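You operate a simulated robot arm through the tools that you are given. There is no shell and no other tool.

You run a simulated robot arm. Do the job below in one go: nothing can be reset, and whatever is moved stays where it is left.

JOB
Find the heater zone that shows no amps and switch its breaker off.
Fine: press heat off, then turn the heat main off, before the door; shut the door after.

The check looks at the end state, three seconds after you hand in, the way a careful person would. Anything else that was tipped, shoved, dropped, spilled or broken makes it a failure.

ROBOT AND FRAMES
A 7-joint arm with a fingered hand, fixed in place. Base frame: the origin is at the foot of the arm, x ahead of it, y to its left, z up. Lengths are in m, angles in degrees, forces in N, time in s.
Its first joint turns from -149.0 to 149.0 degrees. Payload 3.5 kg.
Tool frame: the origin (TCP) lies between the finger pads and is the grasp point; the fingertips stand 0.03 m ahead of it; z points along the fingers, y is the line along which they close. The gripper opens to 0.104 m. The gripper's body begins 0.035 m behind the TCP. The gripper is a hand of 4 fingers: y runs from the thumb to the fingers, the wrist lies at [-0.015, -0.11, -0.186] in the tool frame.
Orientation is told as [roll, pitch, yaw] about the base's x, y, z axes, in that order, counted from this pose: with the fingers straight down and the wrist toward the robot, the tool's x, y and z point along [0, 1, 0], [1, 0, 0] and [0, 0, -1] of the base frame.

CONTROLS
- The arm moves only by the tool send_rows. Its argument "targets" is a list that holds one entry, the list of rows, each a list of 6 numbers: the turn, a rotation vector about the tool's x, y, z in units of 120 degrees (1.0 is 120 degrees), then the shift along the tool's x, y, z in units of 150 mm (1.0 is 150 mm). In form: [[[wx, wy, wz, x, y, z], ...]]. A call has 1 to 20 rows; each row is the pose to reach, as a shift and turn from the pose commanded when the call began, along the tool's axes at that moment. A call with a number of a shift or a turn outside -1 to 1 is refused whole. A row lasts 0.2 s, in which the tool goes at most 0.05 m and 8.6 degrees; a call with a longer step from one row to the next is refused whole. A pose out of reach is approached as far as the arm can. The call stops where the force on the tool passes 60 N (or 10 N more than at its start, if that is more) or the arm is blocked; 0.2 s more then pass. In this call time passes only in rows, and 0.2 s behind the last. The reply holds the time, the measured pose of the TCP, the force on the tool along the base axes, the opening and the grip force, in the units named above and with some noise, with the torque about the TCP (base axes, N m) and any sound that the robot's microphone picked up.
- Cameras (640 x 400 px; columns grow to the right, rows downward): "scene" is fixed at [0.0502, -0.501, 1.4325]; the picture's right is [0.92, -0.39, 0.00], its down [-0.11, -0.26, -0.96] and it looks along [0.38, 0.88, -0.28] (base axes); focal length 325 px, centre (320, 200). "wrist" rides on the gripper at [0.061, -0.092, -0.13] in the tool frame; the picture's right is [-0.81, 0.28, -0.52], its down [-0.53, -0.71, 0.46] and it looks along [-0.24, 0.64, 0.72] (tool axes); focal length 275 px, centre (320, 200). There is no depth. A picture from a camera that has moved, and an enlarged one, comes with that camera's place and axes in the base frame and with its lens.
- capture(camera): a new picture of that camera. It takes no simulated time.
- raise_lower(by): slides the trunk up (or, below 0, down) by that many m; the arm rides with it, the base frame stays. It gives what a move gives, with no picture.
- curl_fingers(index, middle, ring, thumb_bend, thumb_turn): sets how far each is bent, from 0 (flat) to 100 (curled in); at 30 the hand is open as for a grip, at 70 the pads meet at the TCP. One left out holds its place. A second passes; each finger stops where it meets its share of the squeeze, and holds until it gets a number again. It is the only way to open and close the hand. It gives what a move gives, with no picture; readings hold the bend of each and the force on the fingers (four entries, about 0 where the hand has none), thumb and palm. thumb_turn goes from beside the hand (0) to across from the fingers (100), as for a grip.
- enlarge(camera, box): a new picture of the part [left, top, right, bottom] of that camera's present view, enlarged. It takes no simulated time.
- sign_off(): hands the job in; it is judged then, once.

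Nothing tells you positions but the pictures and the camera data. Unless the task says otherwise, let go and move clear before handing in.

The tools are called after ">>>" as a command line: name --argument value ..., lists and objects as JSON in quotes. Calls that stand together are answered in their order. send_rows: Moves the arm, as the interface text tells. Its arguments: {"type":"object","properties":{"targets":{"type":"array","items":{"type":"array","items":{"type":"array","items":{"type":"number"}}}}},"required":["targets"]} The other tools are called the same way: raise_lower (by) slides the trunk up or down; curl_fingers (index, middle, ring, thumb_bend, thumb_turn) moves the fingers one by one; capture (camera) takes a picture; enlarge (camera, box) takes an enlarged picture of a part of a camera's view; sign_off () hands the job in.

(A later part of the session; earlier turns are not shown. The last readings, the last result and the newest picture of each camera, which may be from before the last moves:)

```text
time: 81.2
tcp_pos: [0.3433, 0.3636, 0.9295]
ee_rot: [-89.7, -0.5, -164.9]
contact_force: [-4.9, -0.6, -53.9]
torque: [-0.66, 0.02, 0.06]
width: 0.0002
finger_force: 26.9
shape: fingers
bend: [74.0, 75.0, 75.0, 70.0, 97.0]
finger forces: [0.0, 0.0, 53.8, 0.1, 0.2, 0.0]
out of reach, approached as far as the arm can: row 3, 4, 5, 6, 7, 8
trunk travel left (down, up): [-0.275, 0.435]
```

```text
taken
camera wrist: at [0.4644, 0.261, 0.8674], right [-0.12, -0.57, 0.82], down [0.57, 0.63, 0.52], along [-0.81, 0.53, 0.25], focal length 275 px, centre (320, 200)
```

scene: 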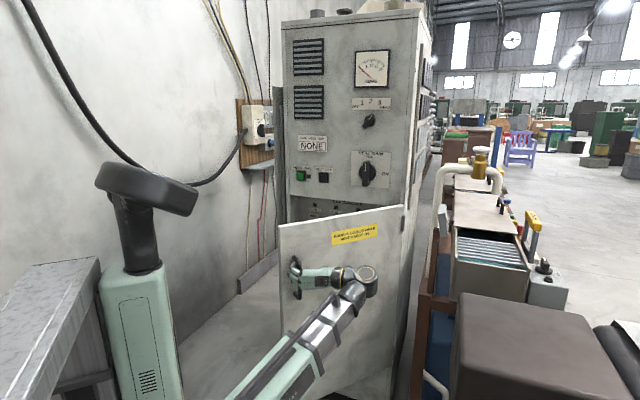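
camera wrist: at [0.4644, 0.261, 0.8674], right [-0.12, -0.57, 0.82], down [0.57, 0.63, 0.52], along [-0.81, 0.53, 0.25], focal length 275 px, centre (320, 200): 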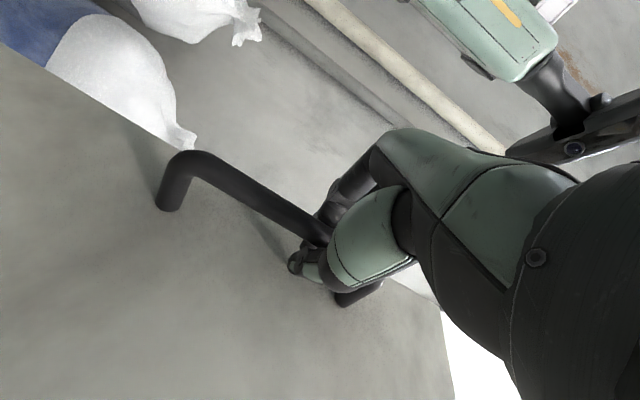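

The last step ran out of reach and the hand drifted up against the handle's top bend, so I'll relieve that first by moving 2 cm down.

>>> send_rows --targets '[[[0, 0, 0, 0.06, 0, 0], [0, 0, 0, 0.13, 0, 0], [0, 0, 0, 0.16, 0, 0]]]'

```text
time: 82.0
tcp_pos: [0.3424, 0.3672, 0.9083]
ee_rot: [-90.5, -0.3, -165.0]
contact_force: [0.9, -0.2, 0.1]
torque: [0.01, -0.02, 0.05]
width: 0.0001
finger_force: 0.1
shape: fingers
bend: [74.0, 75.0, 75.0, 70.0, 97.0]
finger forces: [0.0, 0.0, 0.1, 0.1, 0.0, 0.0]
trunk travel left (down, up): [-0.275, 0.435]
```

That released the load, with the door near 47–50°. The handle path runs out of reach beyond this, so I'll let go, re-approach with the hand pointing down, and swing the door wider by hooking its top edge. First I'll open the fingers.

>>> curl_fingers --index 40 --middle 40 --ring 40 --thumb_bend 40

>>> capture --camera "wrist"

>>> capture --camera "scene"

```text
time: 83.0
tcp_pos: [0.3435, 0.3668, 0.9073]
ee_rot: [-90.5, -0.2, -165.0]
contact_force: [1.6, 0.7, 0.2]
torque: [0.0, 0.02, -0.01]
width: 0.0776
finger_force: 0.1
shape: fingers
bend: [40.0, 40.0, 40.0, 40.0, 97.0]
finger forces: [0.0, 0.0, 0.0, 0.0, 0.0, 0.0]
trunk travel left (down, up): [-0.275, 0.435]
```

```text
taken
camera wrist: at [0.4639, 0.2646, 0.8444], right [-0.13, -0.58, 0.81], down [0.58, 0.62, 0.53], along [-0.81, 0.53, 0.25], focal length 275 px, centre (320, 200)
```

wrist: 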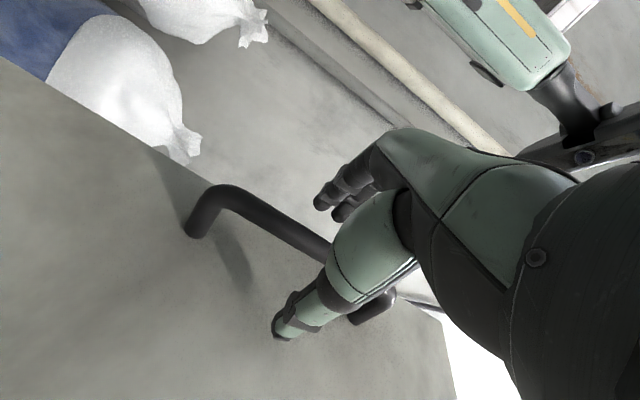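

```text
taken
```

scene: 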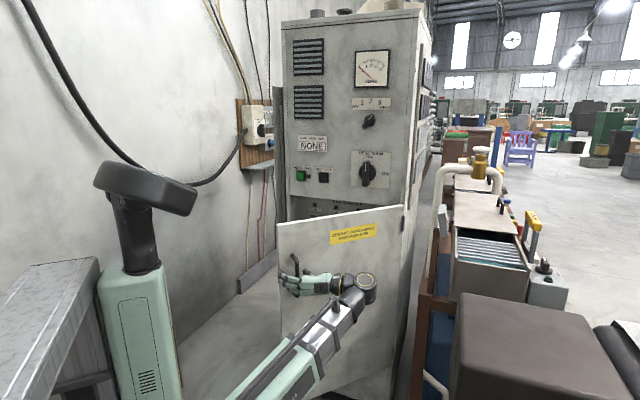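

>>> send_rows --targets '[[[0.01, 0, 0, 0, 0, -0.1], [0.03, 0, 0, 0, 0, -0.2], [0.06, 0, 0, 0, 0, -0.3], [0.09, 0, 0, 0, 0, -0.4], [0.12, 0, 0, 0, 0, -0.5]]]'

>>> capture --camera "wrist"

>>> capture --camera "scene"

```text
time: 84.2
tcp_pos: [0.3623, 0.2964, 0.9033]
ee_rot: [-90.3, -0.3, -179.4]
contact_force: [-0.3, 0.2, -0.2]
torque: [-0.02, -0.03, 0.02]
width: 0.0774
finger_force: 0.1
shape: fingers
bend: [40.0, 40.0, 40.0, 40.0, 97.0]
finger forces: [0.0, 0.1, 0.1, 0.1, 0.0, 0.0]
trunk travel left (down, up): [-0.275, 0.435]
```

```text
taken
camera wrist: at [0.4548, 0.1663, 0.8413], right [-0.26, -0.52, 0.81], down [0.71, 0.46, 0.53], along [-0.65, 0.72, 0.25], focal length 275 px, centre (320, 200)
```

wrist: 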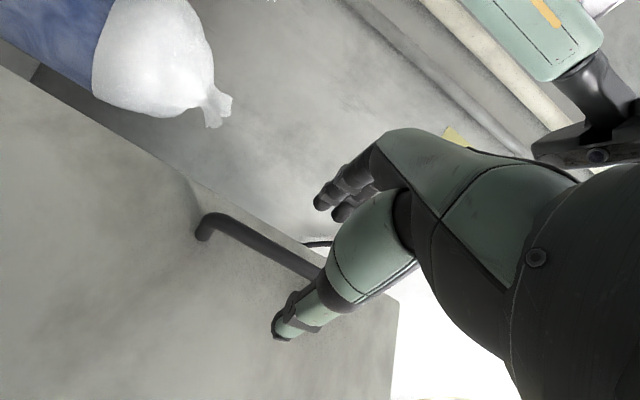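

```text
taken
```

scene: 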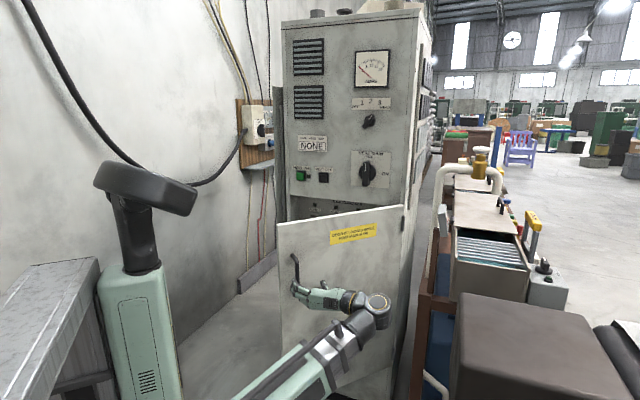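

The hand is clear of the handle, with the door at about 45°, lying roughly along y≈0.436 from x≈0.31 to 0.79. I'll move the hand away and up, starting the rotation toward pointing down.

>>> send_rows --targets '[[[0, 0, 0.055, -0.1, -0.13, -0.1], [0, 0, 0.11, -0.23, -0.27, -0.19], [0, 0, 0.165, -0.37, -0.4, -0.29], [0, 0, 0.22, -0.52, -0.53, -0.38], [0, 0, 0.275, -0.67, -0.66, -0.48], [0, 0, 0.33, -0.82, -0.8, -0.57], [0, 0, 0.375, -0.98, -0.93, -0.66]]]'

```text
time: 85.8
tcp_pos: [0.4996, 0.2023, 1.0497]
ee_rot: [-90.3, -45.5, -179.0]
contact_force: [0.3, 0.3, -1.0]
torque: [0.02, 0.03, 0.01]
width: 0.0777
finger_force: 0.1
shape: fingers
bend: [40.0, 40.0, 40.0, 40.0, 97.0]
finger forces: [0.0, 0.0, 0.1, 0.0, 0.0, 0.0]
trunk travel left (down, up): [-0.275, 0.435]
```

>>> send_rows --targets '[[[0, 0, 0.0625, -0.08, 0.08, 0], [0, 0, 0.125, -0.16, 0.16, 0], [0, 0, 0.1875, -0.24, 0.24, 0], [0, 0, 0.25, -0.32, 0.32, 0], [0, 0, 0.3125, -0.4, 0.4, 0], [0, 0, 0.375, -0.471, 0.471, 0]]]'

```text
time: 87.2
tcp_pos: [0.5059, 0.1977, 1.1512]
ee_rot: [125.1, -89.3, -34.8]
contact_force: [0.3, -0.8, 0.1]
torque: [0.02, -0.01, 0.02]
width: 0.0776
finger_force: 0.0
shape: fingers
bend: [40.0, 40.0, 40.0, 40.0, 97.0]
finger forces: [0.0, 0.0, 0.1, 0.0, 0.1, 0.0]
trunk travel left (down, up): [-0.275, 0.435]
```

>>> send_rows --targets '[[[0.068, 0, 0, 0.02, 0.05, 0.06], [0.136, 0, 0, 0.04, 0.1, 0.12], [0.204, 0, 0, 0.06, 0.15, 0.18], [0.272, 0, 0, 0.08, 0.2, 0.24], [0.34, 0, 0, 0.1, 0.25, 0.3], [0.408, 0, 0, 0.12, 0.3, 0.36], [0.476, 0, 0, 0.15, 0.35, 0.42], [0.544, 0, 0, 0.17, 0.4, 0.48], [0.612, 0, 0, 0.19, 0.43, 0.54], [0.68, 0, 0, 0.21, 0.45, 0.6], [0.75, 0, 0, 0.24, 0.467, 0.667]]]'

>>> capture --camera "scene"

>>> capture --camera "wrist"

```text
time: 89.6
tcp_pos: [0.5059, 0.3211, 1.1807]
ee_rot: [0.1, -0.7, 90.3]
contact_force: [-0.1, -1.9, -1.0]
torque: [0.03, -0.04, -0.01]
width: 0.0778
finger_force: 0.2
shape: fingers
bend: [40.0, 40.0, 40.0, 40.0, 97.0]
finger forces: [0.1, 0.0, 0.1, 0.1, 0.0, 0.0]
out of reach, approached as far as the arm can: row 8, 9, 10, 11
trunk travel left (down, up): [-0.275, 0.435]
```

```text
taken
```

scene: 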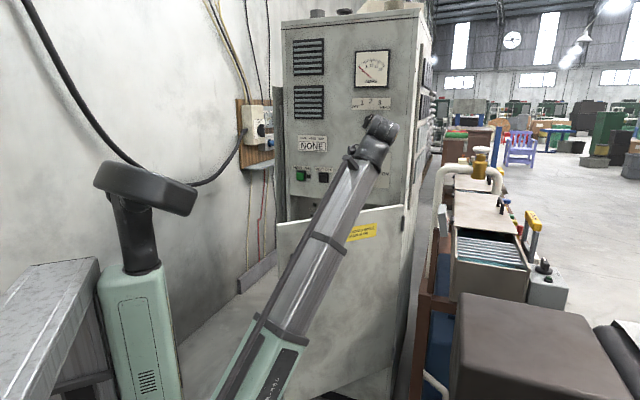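

```text
taken
camera wrist: at [0.4458, 0.2272, 1.3097], right [0.81, 0.27, 0.52], down [0.54, -0.7, -0.46], along [0.24, 0.65, -0.72], focal length 275 px, centre (320, 200)
```

wrist: 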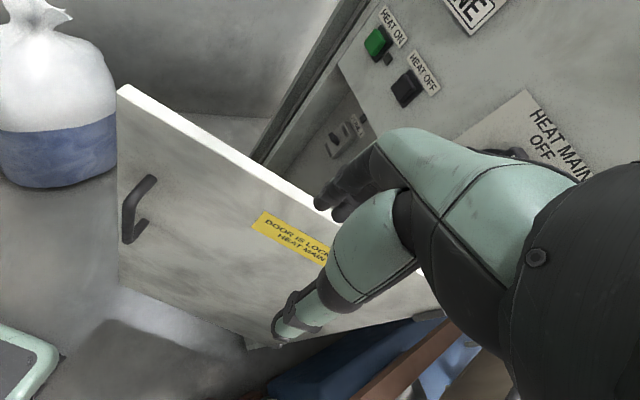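

Now the hand points down above the door, and I can see some switches inside. I'll move over the door's top edge at x≈0.45, y≈0.425 before lowering the fingers around it.

>>> send_rows --targets '[[[0, 0, 0, 0.1, 0.17, 0], [0, 0, 0, 0.19, 0.35, 0], [0, 0, 0, 0.28, 0.52, 0], [0, 0, 0, 0.373, 0.693, 0]]]'

>>> capture --camera "wrist"

>>> capture --camera "scene"

```text
time: 90.6
tcp_pos: [0.4503, 0.424, 1.1816]
ee_rot: [0.4, -0.5, 90.6]
contact_force: [-0.2, -0.5, 0.3]
torque: [-0.01, 0.0, -0.01]
width: 0.0776
finger_force: 0.1
shape: fingers
bend: [40.0, 40.0, 40.0, 40.0, 97.0]
finger forces: [0.0, 0.0, 0.0, 0.0, 0.1, 0.0]
trunk travel left (down, up): [-0.275, 0.435]
```

```text
taken
camera wrist: at [0.3907, 0.331, 1.3118], right [0.81, 0.28, 0.51], down [0.54, -0.7, -0.46], along [0.23, 0.65, -0.72], focal length 275 px, centre (320, 200)
```

wrist: 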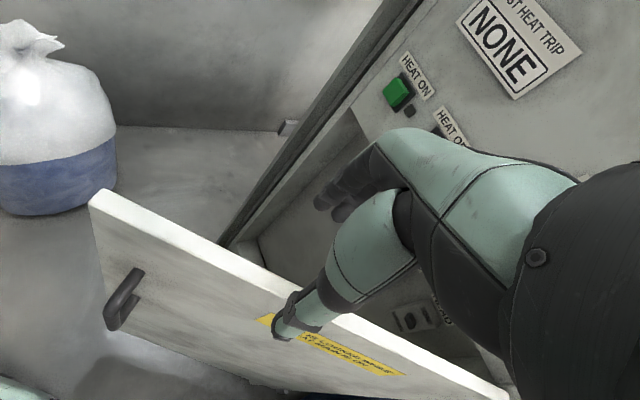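

```text
taken
```

scene: 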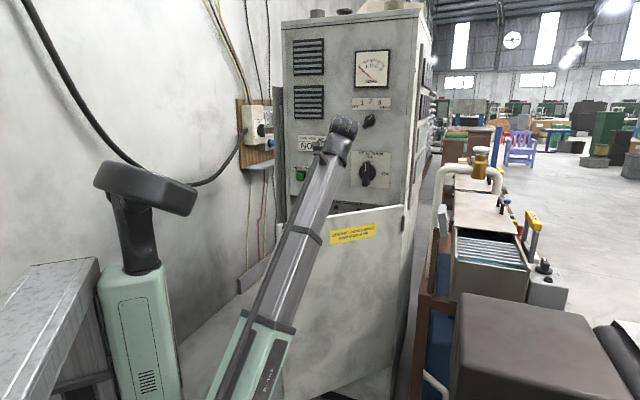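

The TCP is right over the door's top edge (y≈0.427 there). I'll lower the fingers around it.

>>> send_rows --targets '[[[0, 0, 0, 0, 0.02, 0.14], [0, 0, 0, 0, 0.02, 0.28], [0, 0, 0, 0, 0.02, 0.42], [0, 0, 0, 0, 0.02, 0.56], [0, 0, 0, 0, 0.02, 0.7], [0, 0, 0, 0, 0.02, 0.78]]]'

>>> capture --camera "wrist"

>>> capture --camera "scene"

```text
time: 92.0
tcp_pos: [0.4489, 0.4289, 1.0663]
ee_rot: [0.5, -0.5, 90.6]
contact_force: [-0.2, -0.2, 0.2]
torque: [0.03, -0.01, 0.0]
width: 0.0777
finger_force: 0.0
shape: fingers
bend: [40.0, 40.0, 40.0, 40.0, 97.0]
finger forces: [0.0, 0.1, 0.1, 0.1, 0.0, 0.0]
trunk travel left (down, up): [-0.275, 0.435]
```

```text
taken
camera wrist: at [0.3895, 0.3348, 1.1961], right [0.81, 0.28, 0.51], down [0.54, -0.7, -0.46], along [0.23, 0.65, -0.72], focal length 275 px, centre (320, 200)
```

wrist: 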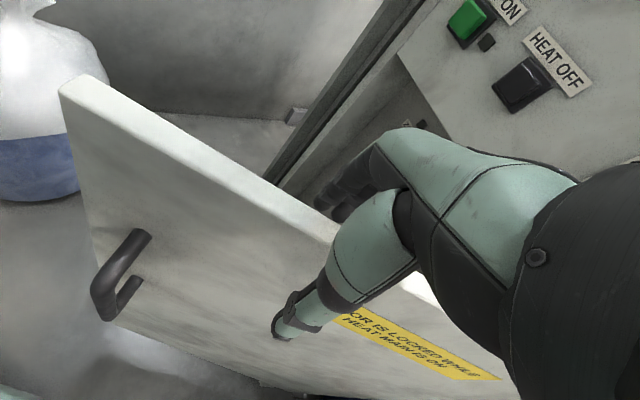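

```text
taken
```

scene: 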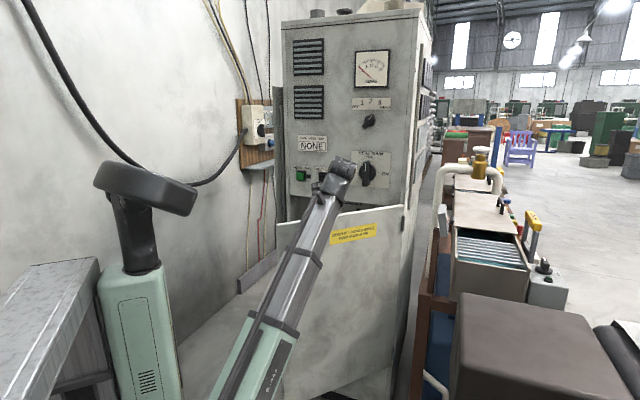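

The fingers straddle the door top, thumb outside. I'll close them loosely and swing the door further along its arc by 25°.

>>> curl_fingers --index 54 --middle 54 --ring 54 --thumb_bend 54

>>> send_rows --targets '[[[0, 0, -0.0417, -0.012, -0.197, 0], [0, 0, -0.0833, -0.041, -0.392, 0], [0, 0, -0.125, -0.087, -0.583, 0], [0, 0, -0.1667, -0.15, -0.771, 0], [0, 0, -0.2083, -0.229, -0.951, 0]]]'

>>> capture --camera "scene"

>>> capture --camera "wrist"

```text
time: 93.0
tcp_pos: [0.4498, 0.429, 1.0667]
ee_rot: [0.5, -0.4, 90.6]
contact_force: [-0.4, -0.2, 0.1]
torque: [0.02, 0.02, 0.0]
width: 0.0419
finger_force: 0.1
shape: fingers
bend: [54.0, 54.0, 54.0, 54.0, 97.0]
finger forces: [0.1, 0.0, 0.0, 0.0, 0.0, 0.0]
trunk travel left (down, up): [-0.275, 0.435]
```

```text
time: 94.1
tcp_pos: [0.4803, 0.3492, 1.0343]
ee_rot: [-0.2, -1.2, 110.1]
contact_force: [41.1, 6.0, 20.6]
torque: [-3.12, 5.98, 4.78]
width: 0.0421
finger_force: 0.1
shape: fingers
bend: [54.0, 54.0, 54.0, 54.0, 97.0]
finger forces: [0.0, 0.0, 0.1, 0.0, 0.0, 0.0]
out of reach, approached as far as the arm can: row 3, 4, 5
trunk travel left (down, up): [-0.275, 0.435]
stopped in row 5: the force on the tool passed its limit at 134 N (the readings are from after the stop); the commanded pose is now the measured one
```

```text
taken
```

scene: 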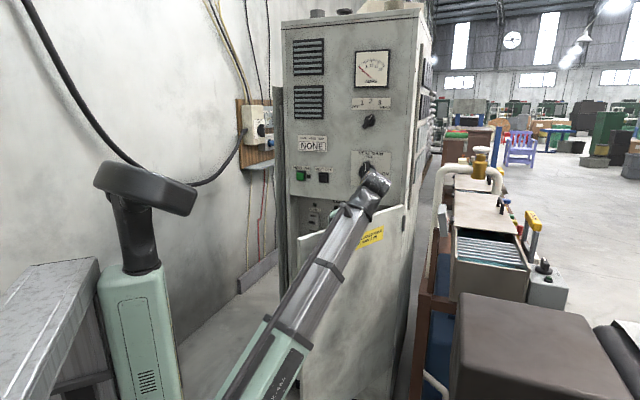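

```text
taken
camera wrist: at [0.4545, 0.2385, 1.163], right [0.67, 0.52, 0.53], down [0.74, -0.48, -0.47], along [0.01, 0.7, -0.71], focal length 275 px, centre (320, 200)
```

wrist: 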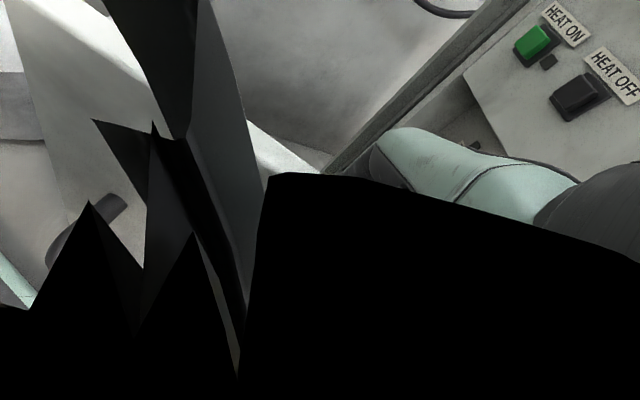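

The arm ran into its wrist limit and pressed down on the door edge, so I'll lift straight up at once to relieve it.

>>> send_rows --targets '[[[0, 0, 0, 0, 0, -0.07], [0, 0, 0, 0, 0, -0.14], [0, 0, 0, 0, 0, -0.21]]]'

>>> capture --camera "wrist"

>>> enlarge --camera "scene" --box '[270, 140, 430, 300]'

```text
time: 94.9
tcp_pos: [0.4818, 0.3594, 1.0587]
ee_rot: [-0.7, -1.6, 109.7]
contact_force: [0.2, 0.8, -0.2]
torque: [0.04, -0.02, 0.04]
width: 0.0421
finger_force: 0.1
shape: fingers
bend: [54.0, 54.0, 54.0, 54.0, 97.0]
finger forces: [0.1, 0.0, 0.0, 0.0, 0.1, 0.0]
out of reach, approached as far as the arm can: row 2, 3
trunk travel left (down, up): [-0.275, 0.435]
```

```text
taken
camera wrist: at [0.4555, 0.2475, 1.186], right [0.67, 0.52, 0.53], down [0.74, -0.48, -0.47], along [0.01, 0.71, -0.7], focal length 275 px, centre (320, 200)
```

wrist: 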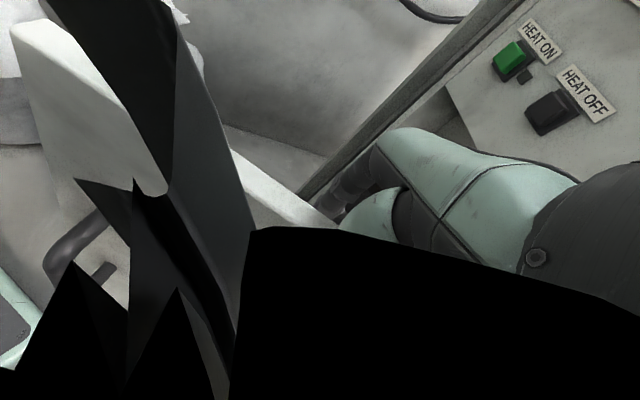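

```text
2.50 times, centred on (350, 220) of scene
camera zoom: at [0.0502, -0.501, 1.4325], right [0.92, -0.39, 0.0], down [-0.11, -0.26, -0.96], along [0.38, 0.88, -0.28], focal length 813 px, centre (245, 150)
```

zoom: 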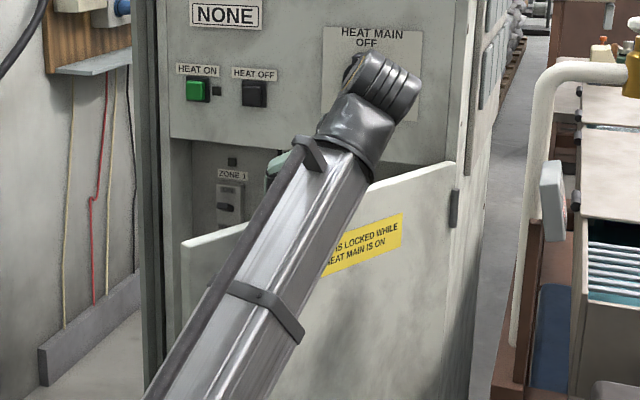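

The load is gone, and a "ZONE 1" breaker is visible inside. The forearm is too steep for this, so I'll raise the trunk 25 cm, which lifts the hand straight up off the door, and then re-approach with a flatter arm.

>>> raise_lower --by 0.25

>>> capture --camera "wrist"

>>> capture --camera "scene"

```text
time: 97.5
tcp_pos: [0.4825, 0.3592, 1.3083]
ee_rot: [-0.6, -1.6, 109.7]
contact_force: [0.2, -0.3, 0.2]
torque: [0.0, 0.03, 0.03]
width: 0.0422
finger_force: 0.1
shape: fingers
bend: [54.0, 54.0, 54.0, 54.0, 97.0]
finger forces: [0.1, 0.0, 0.0, 0.1, 0.0, 0.0]
trunk travel left (down, up): [-0.525, 0.185]
```

```text
taken
camera wrist: at [0.4556, 0.2475, 1.4358], right [0.67, 0.52, 0.53], down [0.74, -0.48, -0.47], along [0.01, 0.71, -0.7], focal length 275 px, centre (320, 200)
```

wrist: 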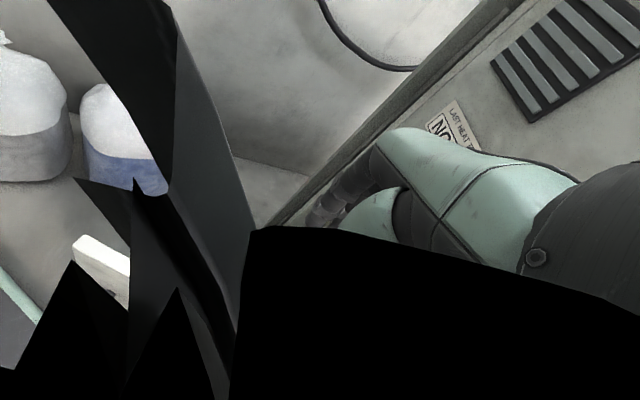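

```text
taken
```

scene: 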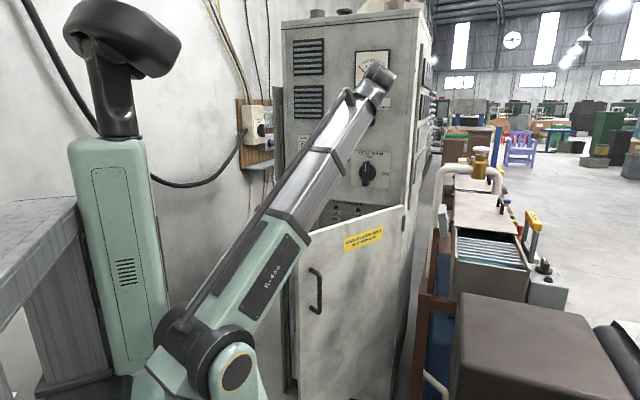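

The door now stands at about 61°. I'll open the fingers a little and come back down over the top edge with the flatter arm.

>>> curl_fingers --index 40 --middle 40 --ring 40 --thumb_bend 40

>>> send_rows --targets '[[[0, 0, 0, 0, -0.03, 0.16], [0, 0, 0, 0, -0.06, 0.32], [0, 0, 0, 0, -0.093, 0.48], [0, 0, 0, 0, -0.093, 0.64], [0, 0, 0, 0, -0.093, 0.8]]]'

>>> capture --camera "wrist"

>>> capture --camera "scene"

```text
time: 98.5
tcp_pos: [0.4822, 0.3591, 1.3084]
ee_rot: [-0.6, -1.5, 109.7]
contact_force: [-0.2, 0.2, 0.6]
torque: [-0.01, 0.01, 0.0]
width: 0.0776
finger_force: 0.0
shape: fingers
bend: [40.0, 40.0, 40.0, 40.0, 97.0]
finger forces: [0.0, 0.1, 0.0, 0.0, 0.0, 0.1]
trunk travel left (down, up): [-0.525, 0.185]
```

```text
time: 99.1
tcp_pos: [0.4848, 0.3524, 1.2705]
ee_rot: [-0.2, -1.6, 109.5]
contact_force: [28.1, 11.3, 11.9]
torque: [-2.92, 3.99, 3.04]
width: 0.0776
finger_force: 0.1
shape: fingers
bend: [40.0, 40.0, 40.0, 40.0, 97.0]
finger forces: [0.1, 0.0, 0.0, 0.0, 0.1, 0.1]
trunk travel left (down, up): [-0.525, 0.185]
stopped in row 2: the force on the tool passed its limit at 71 N (the readings are from after the stop); the commanded pose is now the measured one
```

```text
taken
camera wrist: at [0.4575, 0.2418, 1.3971], right [0.67, 0.52, 0.53], down [0.74, -0.48, -0.47], along [0.01, 0.71, -0.71], focal length 275 px, centre (320, 200)
```

wrist: 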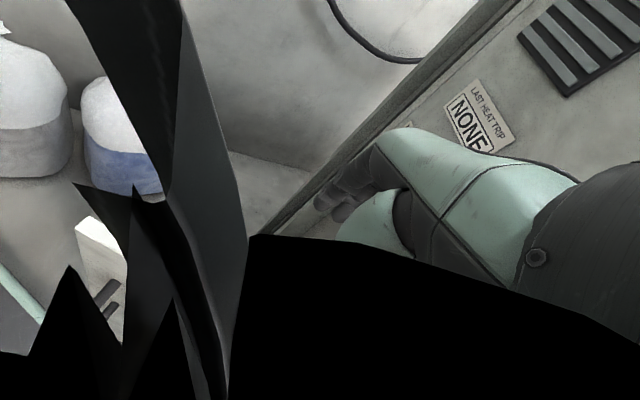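

```text
taken
```

scene: 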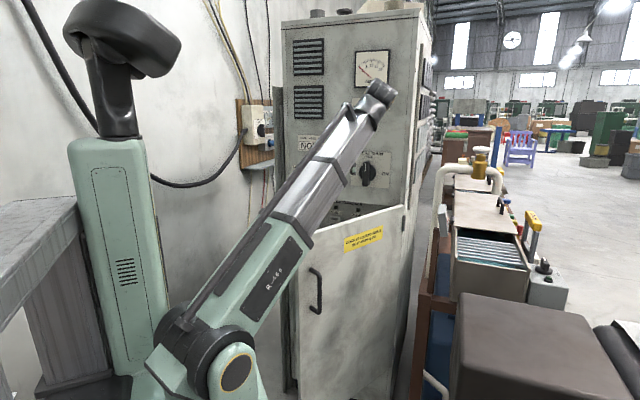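

That force occurs in free air, so the hand is folding against its own forearm. I'll lift back up, then turn the hand to a natural yaw in line with the arm and use a closed fist as a peg behind the door instead.

>>> send_rows --targets '[[[0, 0, 0, 0, 0.02, -0.08], [0, 0, 0, 0, 0.05, -0.17], [0, 0, 0, 0, 0.05, -0.25]]]'

```text
time: 99.9
tcp_pos: [0.4818, 0.3585, 1.3084]
ee_rot: [-0.2, -1.7, 109.5]
contact_force: [0.3, 0.1, -0.6]
torque: [0.02, -0.02, 0.01]
width: 0.0774
finger_force: 0.1
shape: fingers
bend: [40.0, 40.0, 40.0, 40.0, 97.0]
finger forces: [0.0, 0.1, 0.0, 0.1, 0.0, 0.1]
trunk travel left (down, up): [-0.525, 0.185]
```

>>> send_rows --targets '[[[0, 0, 0.065, -0.05, 0.015, 0], [0, 0, 0.13, -0.1, 0.03, 0], [0, 0, 0.195, -0.15, 0.045, 0], [0, 0, 0.26, -0.2, 0.06, 0], [0, 0, 0.325, -0.25, 0.075, 0], [0, 0, 0.39, -0.3, 0.09, 0], [0, 0, 0.455, -0.35, 0.105, 0], [0, 0, 0.52, -0.4, 0.12, 0], [0, 0, 0.583, -0.457, 0.131, 0]]]'

>>> capture --camera "wrist"

>>> capture --camera "scene"

```text
time: 101.9
tcp_pos: [0.5395, 0.4002, 1.3071]
ee_rot: [1.4, -0.9, 39.4]
contact_force: [-0.1, 0.2, -0.1]
torque: [0.0, -0.02, -0.04]
width: 0.0777
finger_force: 0.0
shape: fingers
bend: [40.0, 40.0, 40.0, 40.0, 97.0]
finger forces: [0.1, 0.1, 0.1, 0.1, 0.1, 0.1]
trunk travel left (down, up): [-0.525, 0.185]
```

```text
taken
camera wrist: at [0.4301, 0.3849, 1.4391], right [0.73, -0.47, 0.5], down [-0.21, -0.85, -0.48], along [0.65, 0.24, -0.72], focal length 275 px, centre (320, 200)
```

wrist: 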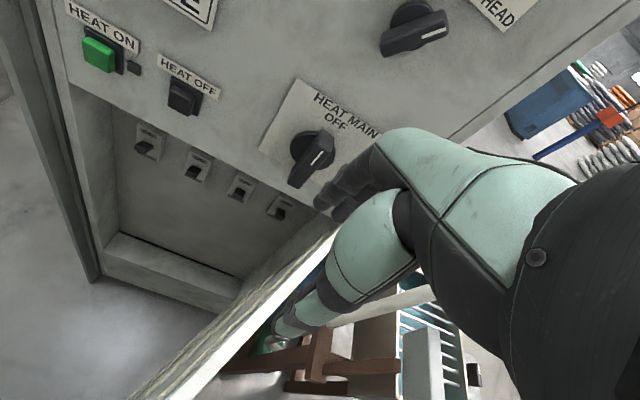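

```text
taken
```

scene: 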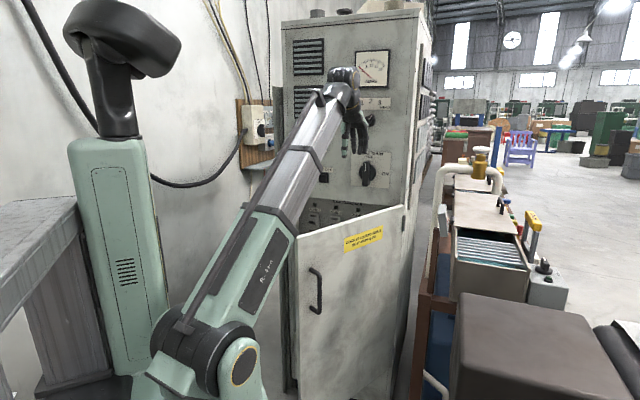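

Now I can see the inside: four breakers in a row on the back plate. I'll zoom in.

>>> enlarge --camera "wrist" --box '[110, 100, 330, 260]'

>>> enlarge --camera "scene" --box '[290, 185, 390, 250]'

```text
2.50 times, centred on (220, 180) of wrist
camera zoom: at [0.4301, 0.3849, 1.4391], right [0.73, -0.47, 0.5], down [-0.21, -0.85, -0.48], along [0.65, 0.24, -0.72], focal length 688 px, centre (570, 250)
```

zoom: 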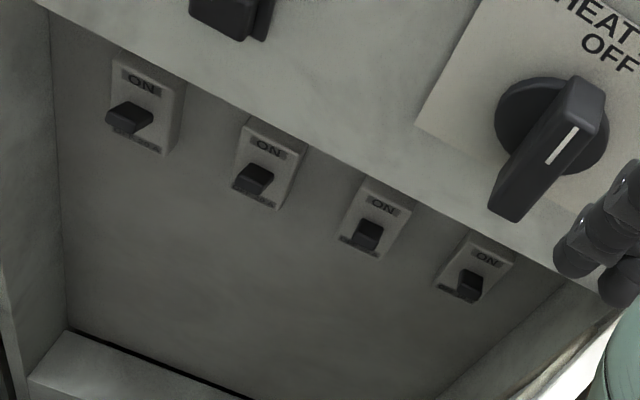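

```text
6.15 times, centred on (340, 218) of scene
camera zoom: at [0.0502, -0.501, 1.4325], right [0.92, -0.39, 0.0], down [-0.11, -0.26, -0.96], along [0.38, 0.88, -0.28], focal length 2001 px, centre (197, 92)
```

zoom: 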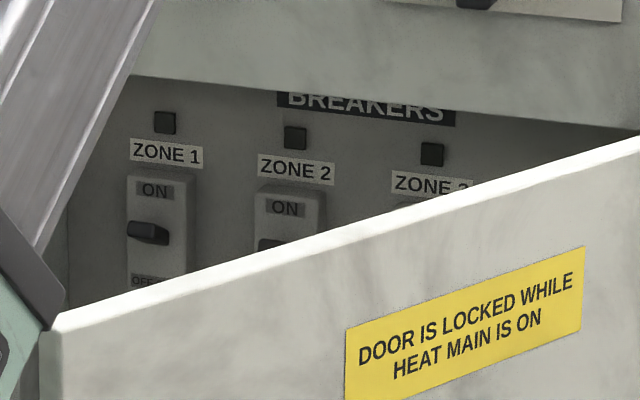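

The breakers are labelled ZONE 1, ZONE 2, ZONE 3… with ON above and OFF below. The door still covers the right ones, so I'll close the fist and lower it behind the door's top edge to push the door wider.

>>> curl_fingers --index 70 --middle 70 --ring 70 --thumb_bend 70

>>> send_rows --targets '[[[0, 0, 0, 0.06, 0.025, 0.1], [0, 0, 0, 0.122, 0.051, 0.25], [0, 0, 0, 0.122, 0.051, 0.45], [0, 0, 0, 0.122, 0.051, 0.65], [0, 0, 0, 0.122, 0.051, 0.8]]]'

>>> capture --camera "wrist"

>>> capture --camera "scene"

```text
time: 102.9
tcp_pos: [0.5398, 0.3995, 1.3091]
ee_rot: [1.3, -0.7, 39.6]
contact_force: [-0.2, 0.0, 0.5]
torque: [0.0, 0.0, -0.02]
width: 0.0015
finger_force: 0.0
shape: fingers
bend: [70.0, 70.0, 70.0, 70.0, 97.0]
finger forces: [0.0, 0.1, 0.0, 0.0, 0.0, 0.0]
trunk travel left (down, up): [-0.525, 0.185]
```

```text
time: 104.1
tcp_pos: [0.5334, 0.4226, 1.1886]
ee_rot: [1.4, -0.8, 39.5]
contact_force: [0.8, -0.2, 0.1]
torque: [0.04, -0.02, -0.02]
width: 0.0013
finger_force: 0.1
shape: fingers
bend: [70.0, 70.0, 70.0, 70.0, 97.0]
finger forces: [0.0, 0.0, 0.1, 0.0, 0.1, 0.1]
trunk travel left (down, up): [-0.525, 0.185]
```

```text
taken
camera wrist: at [0.4248, 0.4071, 1.3195], right [0.73, -0.46, 0.5], down [-0.21, -0.85, -0.48], along [0.65, 0.24, -0.72], focal length 275 px, centre (320, 200)
```

wrist: 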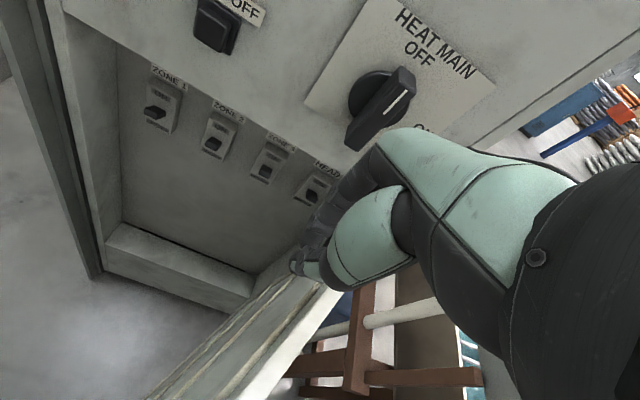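

```text
taken
```

scene: 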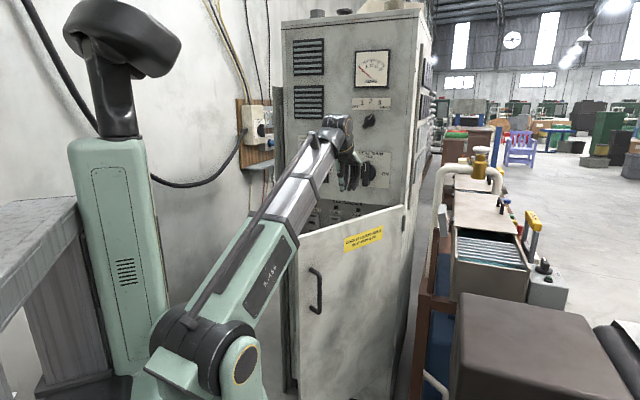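

I can read ZONE 1, ZONE 2, ZONE 3, HEAD from left to right. Before lowering further I'll check the clearance between the fist and the door's inner lip.

>>> enlarge --camera "wrist" --box '[140, 220, 380, 400]'

>>> enlarge --camera "wrist" --box '[130, 50, 350, 220]'

```text
2.22 times, centred on (260, 310) of wrist
camera zoom: at [0.4248, 0.4071, 1.3195], right [0.73, -0.46, 0.5], down [-0.21, -0.85, -0.48], along [0.65, 0.24, -0.72], focal length 612 px, centre (453, -44)
```

zoom: 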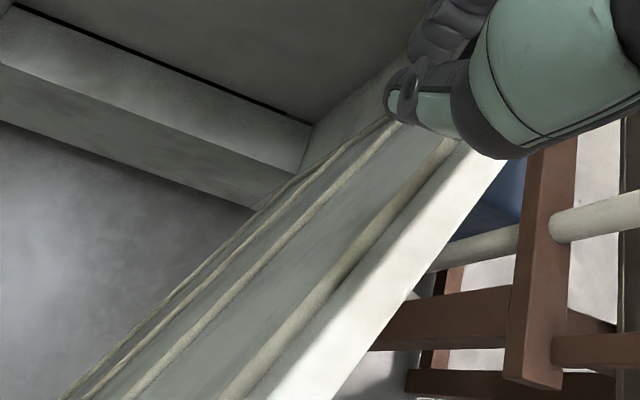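

```text
2.35 times, centred on (240, 135) of wrist
camera zoom: at [0.4248, 0.4071, 1.3195], right [0.73, -0.46, 0.5], down [-0.21, -0.85, -0.48], along [0.65, 0.24, -0.72], focal length 648 px, centre (508, 353)
```

zoom: 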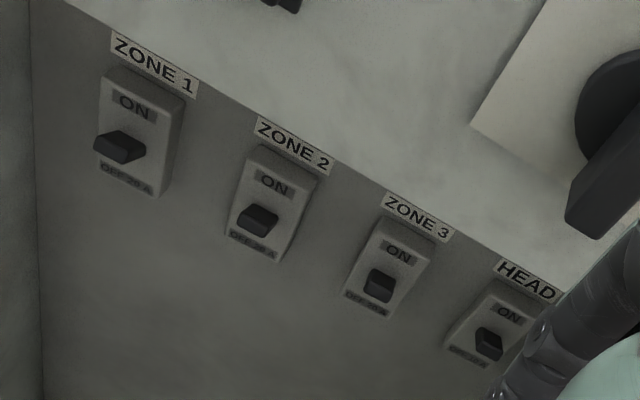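

The labels read clearly: ZONE 1, ZONE 2, ZONE 3, HEAD. The fist is about 5 cm inside the door's edge, so it can be lowered behind it safely.

>>> send_rows --targets '[[[0, 0, 0, 0, 0, 0.15], [0, 0, 0, 0, 0, 0.3], [0, 0, 0, 0, 0, 0.45], [0, 0, 0, 0, 0, 0.6], [0, 0, 0, 0, 0, 0.75], [0, 0, 0, 0, 0, 0.86]]]'

>>> capture --camera "wrist"

>>> capture --camera "scene"

```text
time: 105.5
tcp_pos: [0.5326, 0.425, 1.0602]
ee_rot: [1.5, -0.7, 39.5]
contact_force: [0.1, 0.9, -0.5]
torque: [-0.02, -0.04, -0.03]
width: 0.0015
finger_force: 0.1
shape: fingers
bend: [70.0, 70.0, 70.0, 70.0, 97.0]
finger forces: [0.0, 0.0, 0.0, 0.1, 0.1, 0.1]
trunk travel left (down, up): [-0.525, 0.185]
```

```text
taken
camera wrist: at [0.4232, 0.4105, 1.1911], right [0.73, -0.46, 0.5], down [-0.21, -0.85, -0.48], along [0.65, 0.24, -0.72], focal length 275 px, centre (320, 200)
```

wrist: 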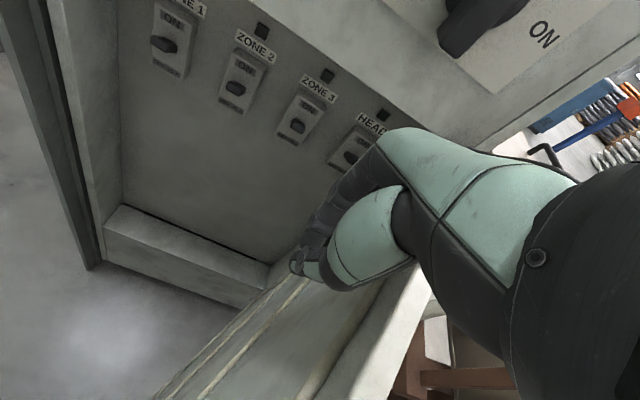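

```text
taken
```

scene: 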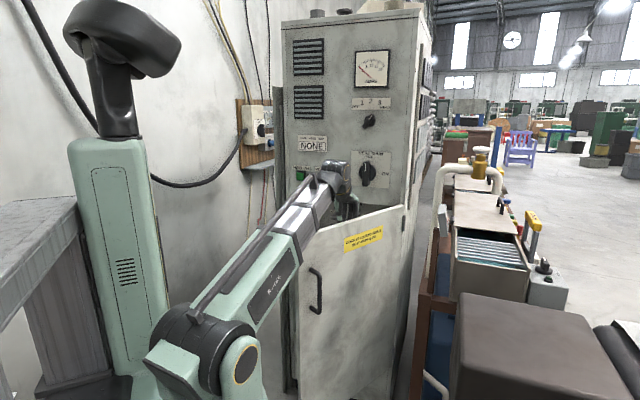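

The fist is behind the door's top edge with no contact. I'll push the door outward along its arc to about 90°.

>>> send_rows --targets '[[[0, 0, 0.017, -0.153, -0.08, 0], [0, 0, 0.035, -0.307, -0.16, 0], [0, 0, 0.052, -0.461, -0.238, 0], [0, 0, 0.07, -0.604, -0.27, 0], [0, 0, 0.087, -0.747, -0.302, 0], [0, 0, 0.104, -0.891, -0.333, 0]]]'

>>> capture --camera "wrist"

>>> capture --camera "scene"

```text
time: 106.9
tcp_pos: [0.5798, 0.2917, 1.0549]
ee_rot: [1.5, -0.5, 27.0]
contact_force: [0.4, -0.1, 0.5]
torque: [0.02, 0.03, -0.02]
width: 0.0015
finger_force: 0.0
shape: fingers
bend: [70.0, 70.0, 70.0, 70.0, 97.0]
finger forces: [0.0, 0.1, 0.0, 0.0, 0.0, 0.0]
trunk travel left (down, up): [-0.525, 0.185]
```

```text
taken
camera wrist: at [0.4699, 0.2999, 1.1867], right [0.62, -0.61, 0.5], down [-0.4, -0.79, -0.47], along [0.68, 0.1, -0.73], focal length 275 px, centre (320, 200)
```

wrist: 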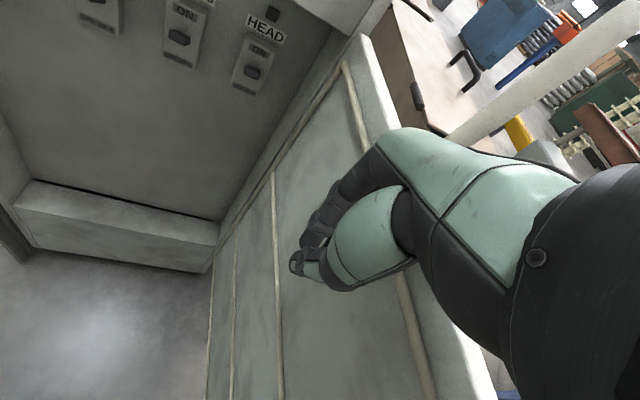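

```text
taken
```

scene: 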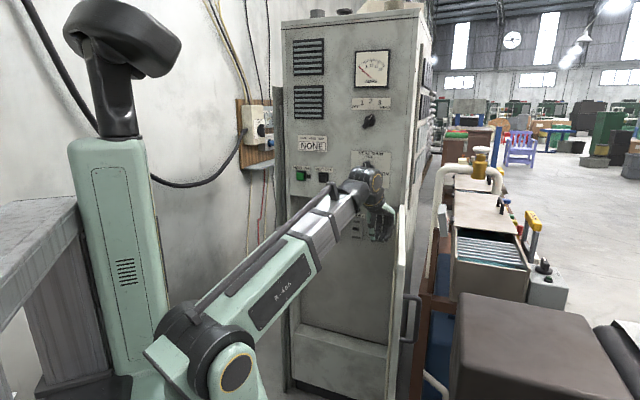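

The door is at about 95° and all four breakers are exposed. I'll push it a little further, to about 108°, to leave room for the arm.

>>> send_rows --targets '[[[0, 0, 0.01, -0.14, 0.03, 0], [0, 0, 0.02, -0.28, 0.07, 0], [0, 0, 0.03, -0.42, 0.12, 0], [0, 0, 0.04, -0.568, 0.172, 0]]]'

>>> capture --camera "scene"

>>> capture --camera "wrist"

```text
time: 107.9
tcp_pos: [0.6348, 0.2326, 1.0537]
ee_rot: [1.7, -0.2, 22.6]
contact_force: [-33.6, 31.8, 1.0]
torque: [-0.7, -0.75, 0.74]
width: 0.0014
finger_force: 22.3
shape: fingers
bend: [70.0, 70.0, 70.0, 70.0, 97.0]
finger forces: [0.0, 0.1, 44.1, 0.0, 0.1, 0.0]
trunk travel left (down, up): [-0.525, 0.185]
```

```text
taken
```

scene: 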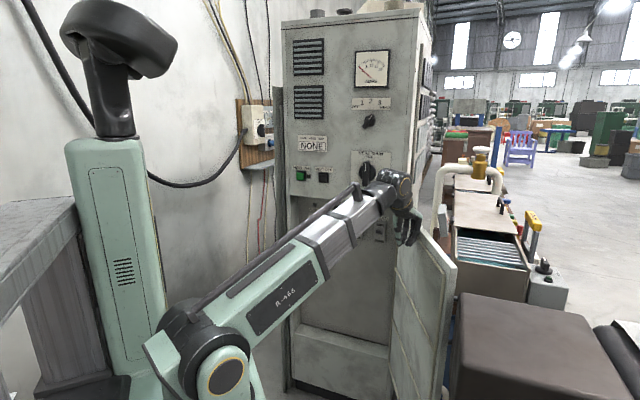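

```text
taken
camera wrist: at [0.5273, 0.2495, 1.1857], right [0.57, -0.66, 0.49], down [-0.46, -0.75, -0.47], along [0.68, 0.04, -0.73], focal length 275 px, centre (320, 200)
```

wrist: 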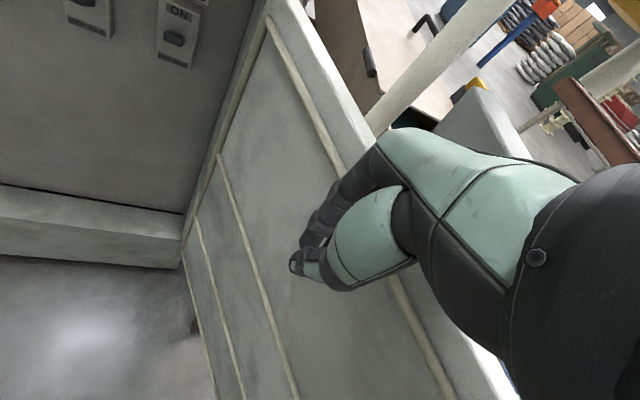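

The door has reached its stop (46 N), so I'll back off a little straight away.

>>> send_rows --targets '[[[0, 0, 0, 0.1, -0.02, 0], [0, 0, 0, 0.2, -0.04, 0], [0, 0, 0, 0.3, -0.06, 0]]]'

>>> enlarge --camera "scene" --box '[370, 180, 530, 400]'

```text
time: 108.7
tcp_pos: [0.6161, 0.2641, 1.0564]
ee_rot: [1.4, -0.3, 22.3]
contact_force: [-0.1, 0.2, 0.6]
torque: [0.04, -0.01, -0.02]
width: 0.0015
finger_force: 0.0
shape: fingers
bend: [70.0, 70.0, 70.0, 70.0, 97.0]
finger forces: [0.1, 0.0, 0.0, 0.0, 0.1, 0.0]
trunk travel left (down, up): [-0.525, 0.185]
```

```text
1.82 times, centred on (450, 290) of scene
camera zoom: at [0.0502, -0.501, 1.4325], right [0.92, -0.39, 0.0], down [-0.11, -0.26, -0.96], along [0.38, 0.88, -0.28], focal length 591 px, centre (84, 36)
```

zoom: 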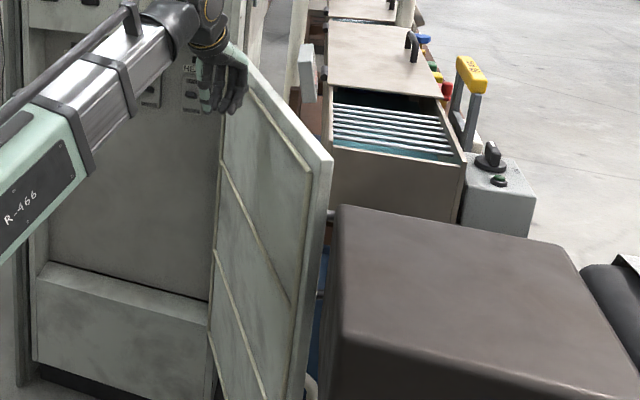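

The door rests open at about 110° without touching the brown cover. Now I'll lift the hand out above the door and swing it back in front of the opening.

>>> send_rows --targets '[[[0, 0, 0, 0, 0, -0.2], [0, 0, 0, 0, 0, -0.45], [0, 0, 0, 0, 0, -0.7], [0, 0, 0, 0, 0, -0.95]]]'

>>> send_rows --targets '[[[0, 0, -0.05, 0.25, -0.09, 0], [0, 0, -0.1, 0.5, -0.18, 0], [0, 0, -0.15, 0.75, -0.28, 0], [0, 0, -0.19, 0.987, -0.37, 0]]]'

>>> capture --camera "scene"

>>> capture --camera "wrist"

```text
time: 109.7
tcp_pos: [0.6164, 0.2606, 1.1974]
ee_rot: [1.6, -0.3, 22.3]
contact_force: [0.3, 0.2, 0.4]
torque: [-0.02, 0.02, 0.03]
width: 0.0014
finger_force: 0.0
shape: fingers
bend: [70.0, 70.0, 70.0, 70.0, 97.0]
finger forces: [0.0, 0.0, 0.0, 0.0, 0.0, 0.1]
trunk travel left (down, up): [-0.525, 0.185]
```

```text
time: 110.7
tcp_pos: [0.5091, 0.3796, 1.2026]
ee_rot: [1.3, -0.8, 45.1]
contact_force: [-0.1, 0.4, -1.0]
torque: [0.02, 0.0, -0.02]
width: 0.0015
finger_force: 0.1
shape: fingers
bend: [70.0, 70.0, 70.0, 70.0, 97.0]
finger forces: [0.0, 0.0, 0.0, 0.0, 0.1, 0.1]
trunk travel left (down, up): [-0.525, 0.185]
```

```text
taken
```

scene: 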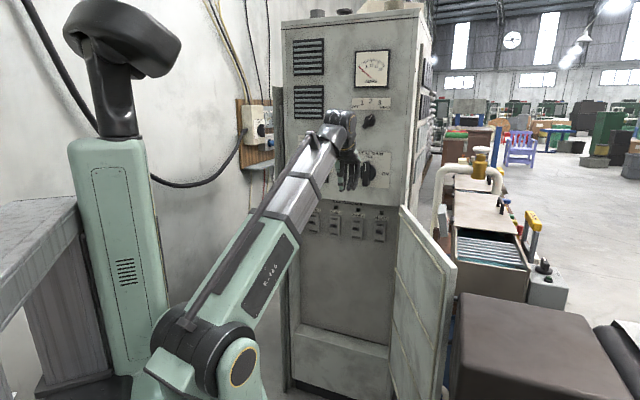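

```text
taken
camera wrist: at [0.4009, 0.3532, 1.3326], right [0.77, -0.39, 0.5], down [-0.13, -0.87, -0.48], along [0.62, 0.3, -0.72], focal length 275 px, centre (320, 200)
```

wrist: 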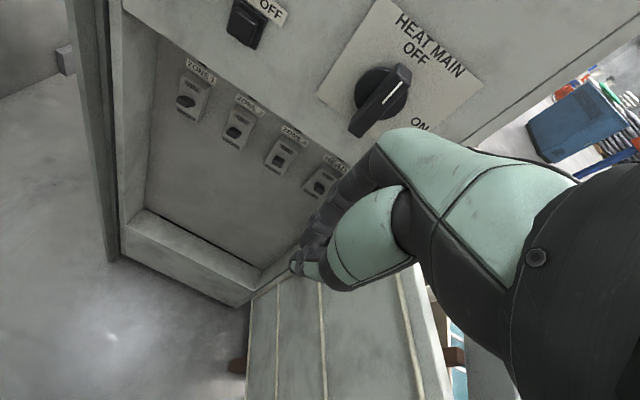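

The door stays open and the scene camera sees all four breakers. I'll zoom in to record their states and positions.

>>> enlarge --camera "scene" --box '[300, 190, 400, 252]'

>>> enlarge --camera "wrist" --box '[150, 40, 380, 220]'

```text
6.40 times, centred on (350, 221) of scene
camera zoom: at [0.0502, -0.501, 1.4325], right [0.92, -0.39, 0.0], down [-0.11, -0.26, -0.96], along [0.38, 0.88, -0.28], focal length 2082 px, centre (128, 66)
```

zoom: 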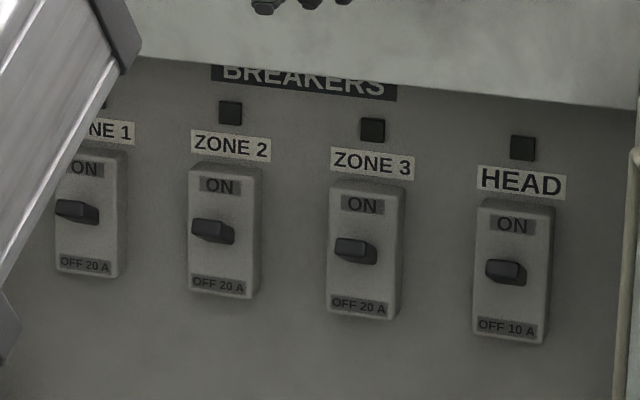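

```text
2.22 times, centred on (265, 130) of wrist
camera zoom: at [0.4009, 0.3532, 1.3326], right [0.77, -0.39, 0.5], down [-0.13, -0.87, -0.48], along [0.62, 0.3, -0.72], focal length 612 px, centre (442, 356)
```

zoom: 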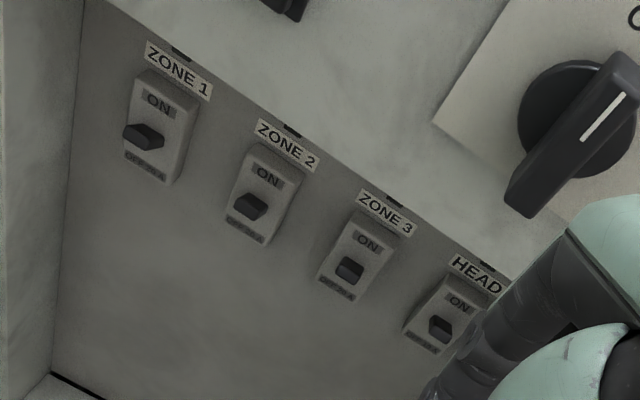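

All four breakers look ON, and ZONE 3 is the third from the left (lever tip at about u=0.053, n=0.933, z=0.928). I'll pitch the hand forward to point at the cabinet.

>>> send_rows --targets '[[[-0.068, 0, 0, 0.02, 0.02, 0], [-0.136, 0, 0, 0.04, 0.05, 0], [-0.204, 0, 0, 0.06, 0.07, 0], [-0.272, 0, 0, 0.08, 0.1, 0], [-0.34, 0, 0, 0.1, 0.12, 0], [-0.408, 0, 0, 0.12, 0.15, 0], [-0.476, 0, 0, 0.14, 0.18, 0], [-0.544, 0, 0, 0.16, 0.2, 0], [-0.612, 0, 0, 0.18, 0.22, 0], [-0.68, 0, 0, 0.2, 0.25, 0], [-0.75, 0, 0, 0.22, 0.267, 0]]]'

```text
time: 113.1
tcp_pos: [0.5285, 0.4063, 1.2098]
ee_rot: [149.8, -89.7, -103.2]
contact_force: [1.2, 0.1, 0.1]
torque: [-0.02, -0.02, 0.0]
width: 0.0011
finger_force: 0.1
shape: fingers
bend: [70.0, 70.0, 70.0, 70.0, 97.0]
finger forces: [0.0, 0.0, 0.0, 0.0, 0.0, 0.0]
out of reach, approached as far as the arm can: row 9, 10, 11
trunk travel left (down, up): [-0.525, 0.185]
```

>>> send_rows --targets '[[[0, 0, -0.068, 0.02, -0.06, 0], [0, 0, -0.136, 0.04, -0.12, 0], [0, 0, -0.204, 0.06, -0.18, 0], [0, 0, -0.272, 0.08, -0.24, 0], [0, 0, -0.34, 0.1, -0.3, 0], [0, 0, -0.408, 0.12, -0.36, 0], [0, 0, -0.476, 0.14, -0.42, 0], [0, 0, -0.544, 0.16, -0.48, 0], [0, 0, -0.612, 0.18, -0.54, 0], [0, 0, -0.68, 0.2, -0.6, 0], [0, 0, -0.75, 0.23, -0.66, 0]]]'

>>> capture --camera "wrist"

>>> capture --camera "scene"

```text
time: 115.5
tcp_pos: [0.5038, 0.4344, 1.1127]
ee_rot: [-90.9, -1.2, 135.1]
contact_force: [0.3, -0.2, -0.2]
torque: [-0.01, 0.0, -0.02]
width: 0.0011
finger_force: 0.1
shape: fingers
bend: [70.0, 70.0, 70.0, 70.0, 97.0]
finger forces: [0.0, 0.0, 0.1, 0.0, 0.0, 0.1]
trunk travel left (down, up): [-0.525, 0.185]
```

```text
taken
camera wrist: at [0.4757, 0.2783, 1.0476], right [-0.56, -0.19, 0.81], down [0.83, -0.19, 0.53], along [0.06, 0.96, 0.27], focal length 275 px, centre (320, 200)
```

wrist: 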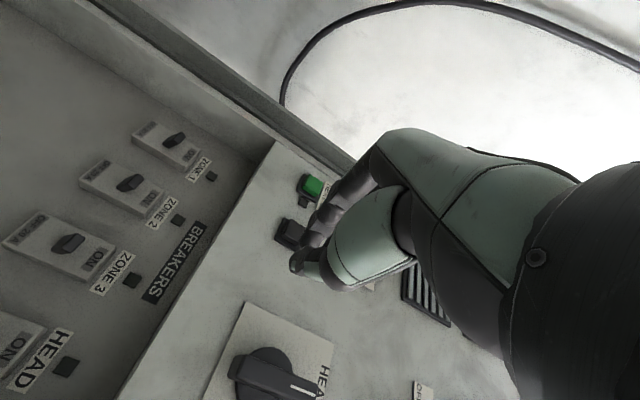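

```text
taken
```

scene: 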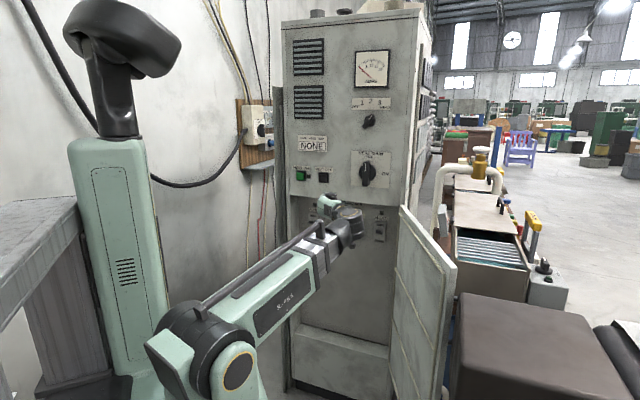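

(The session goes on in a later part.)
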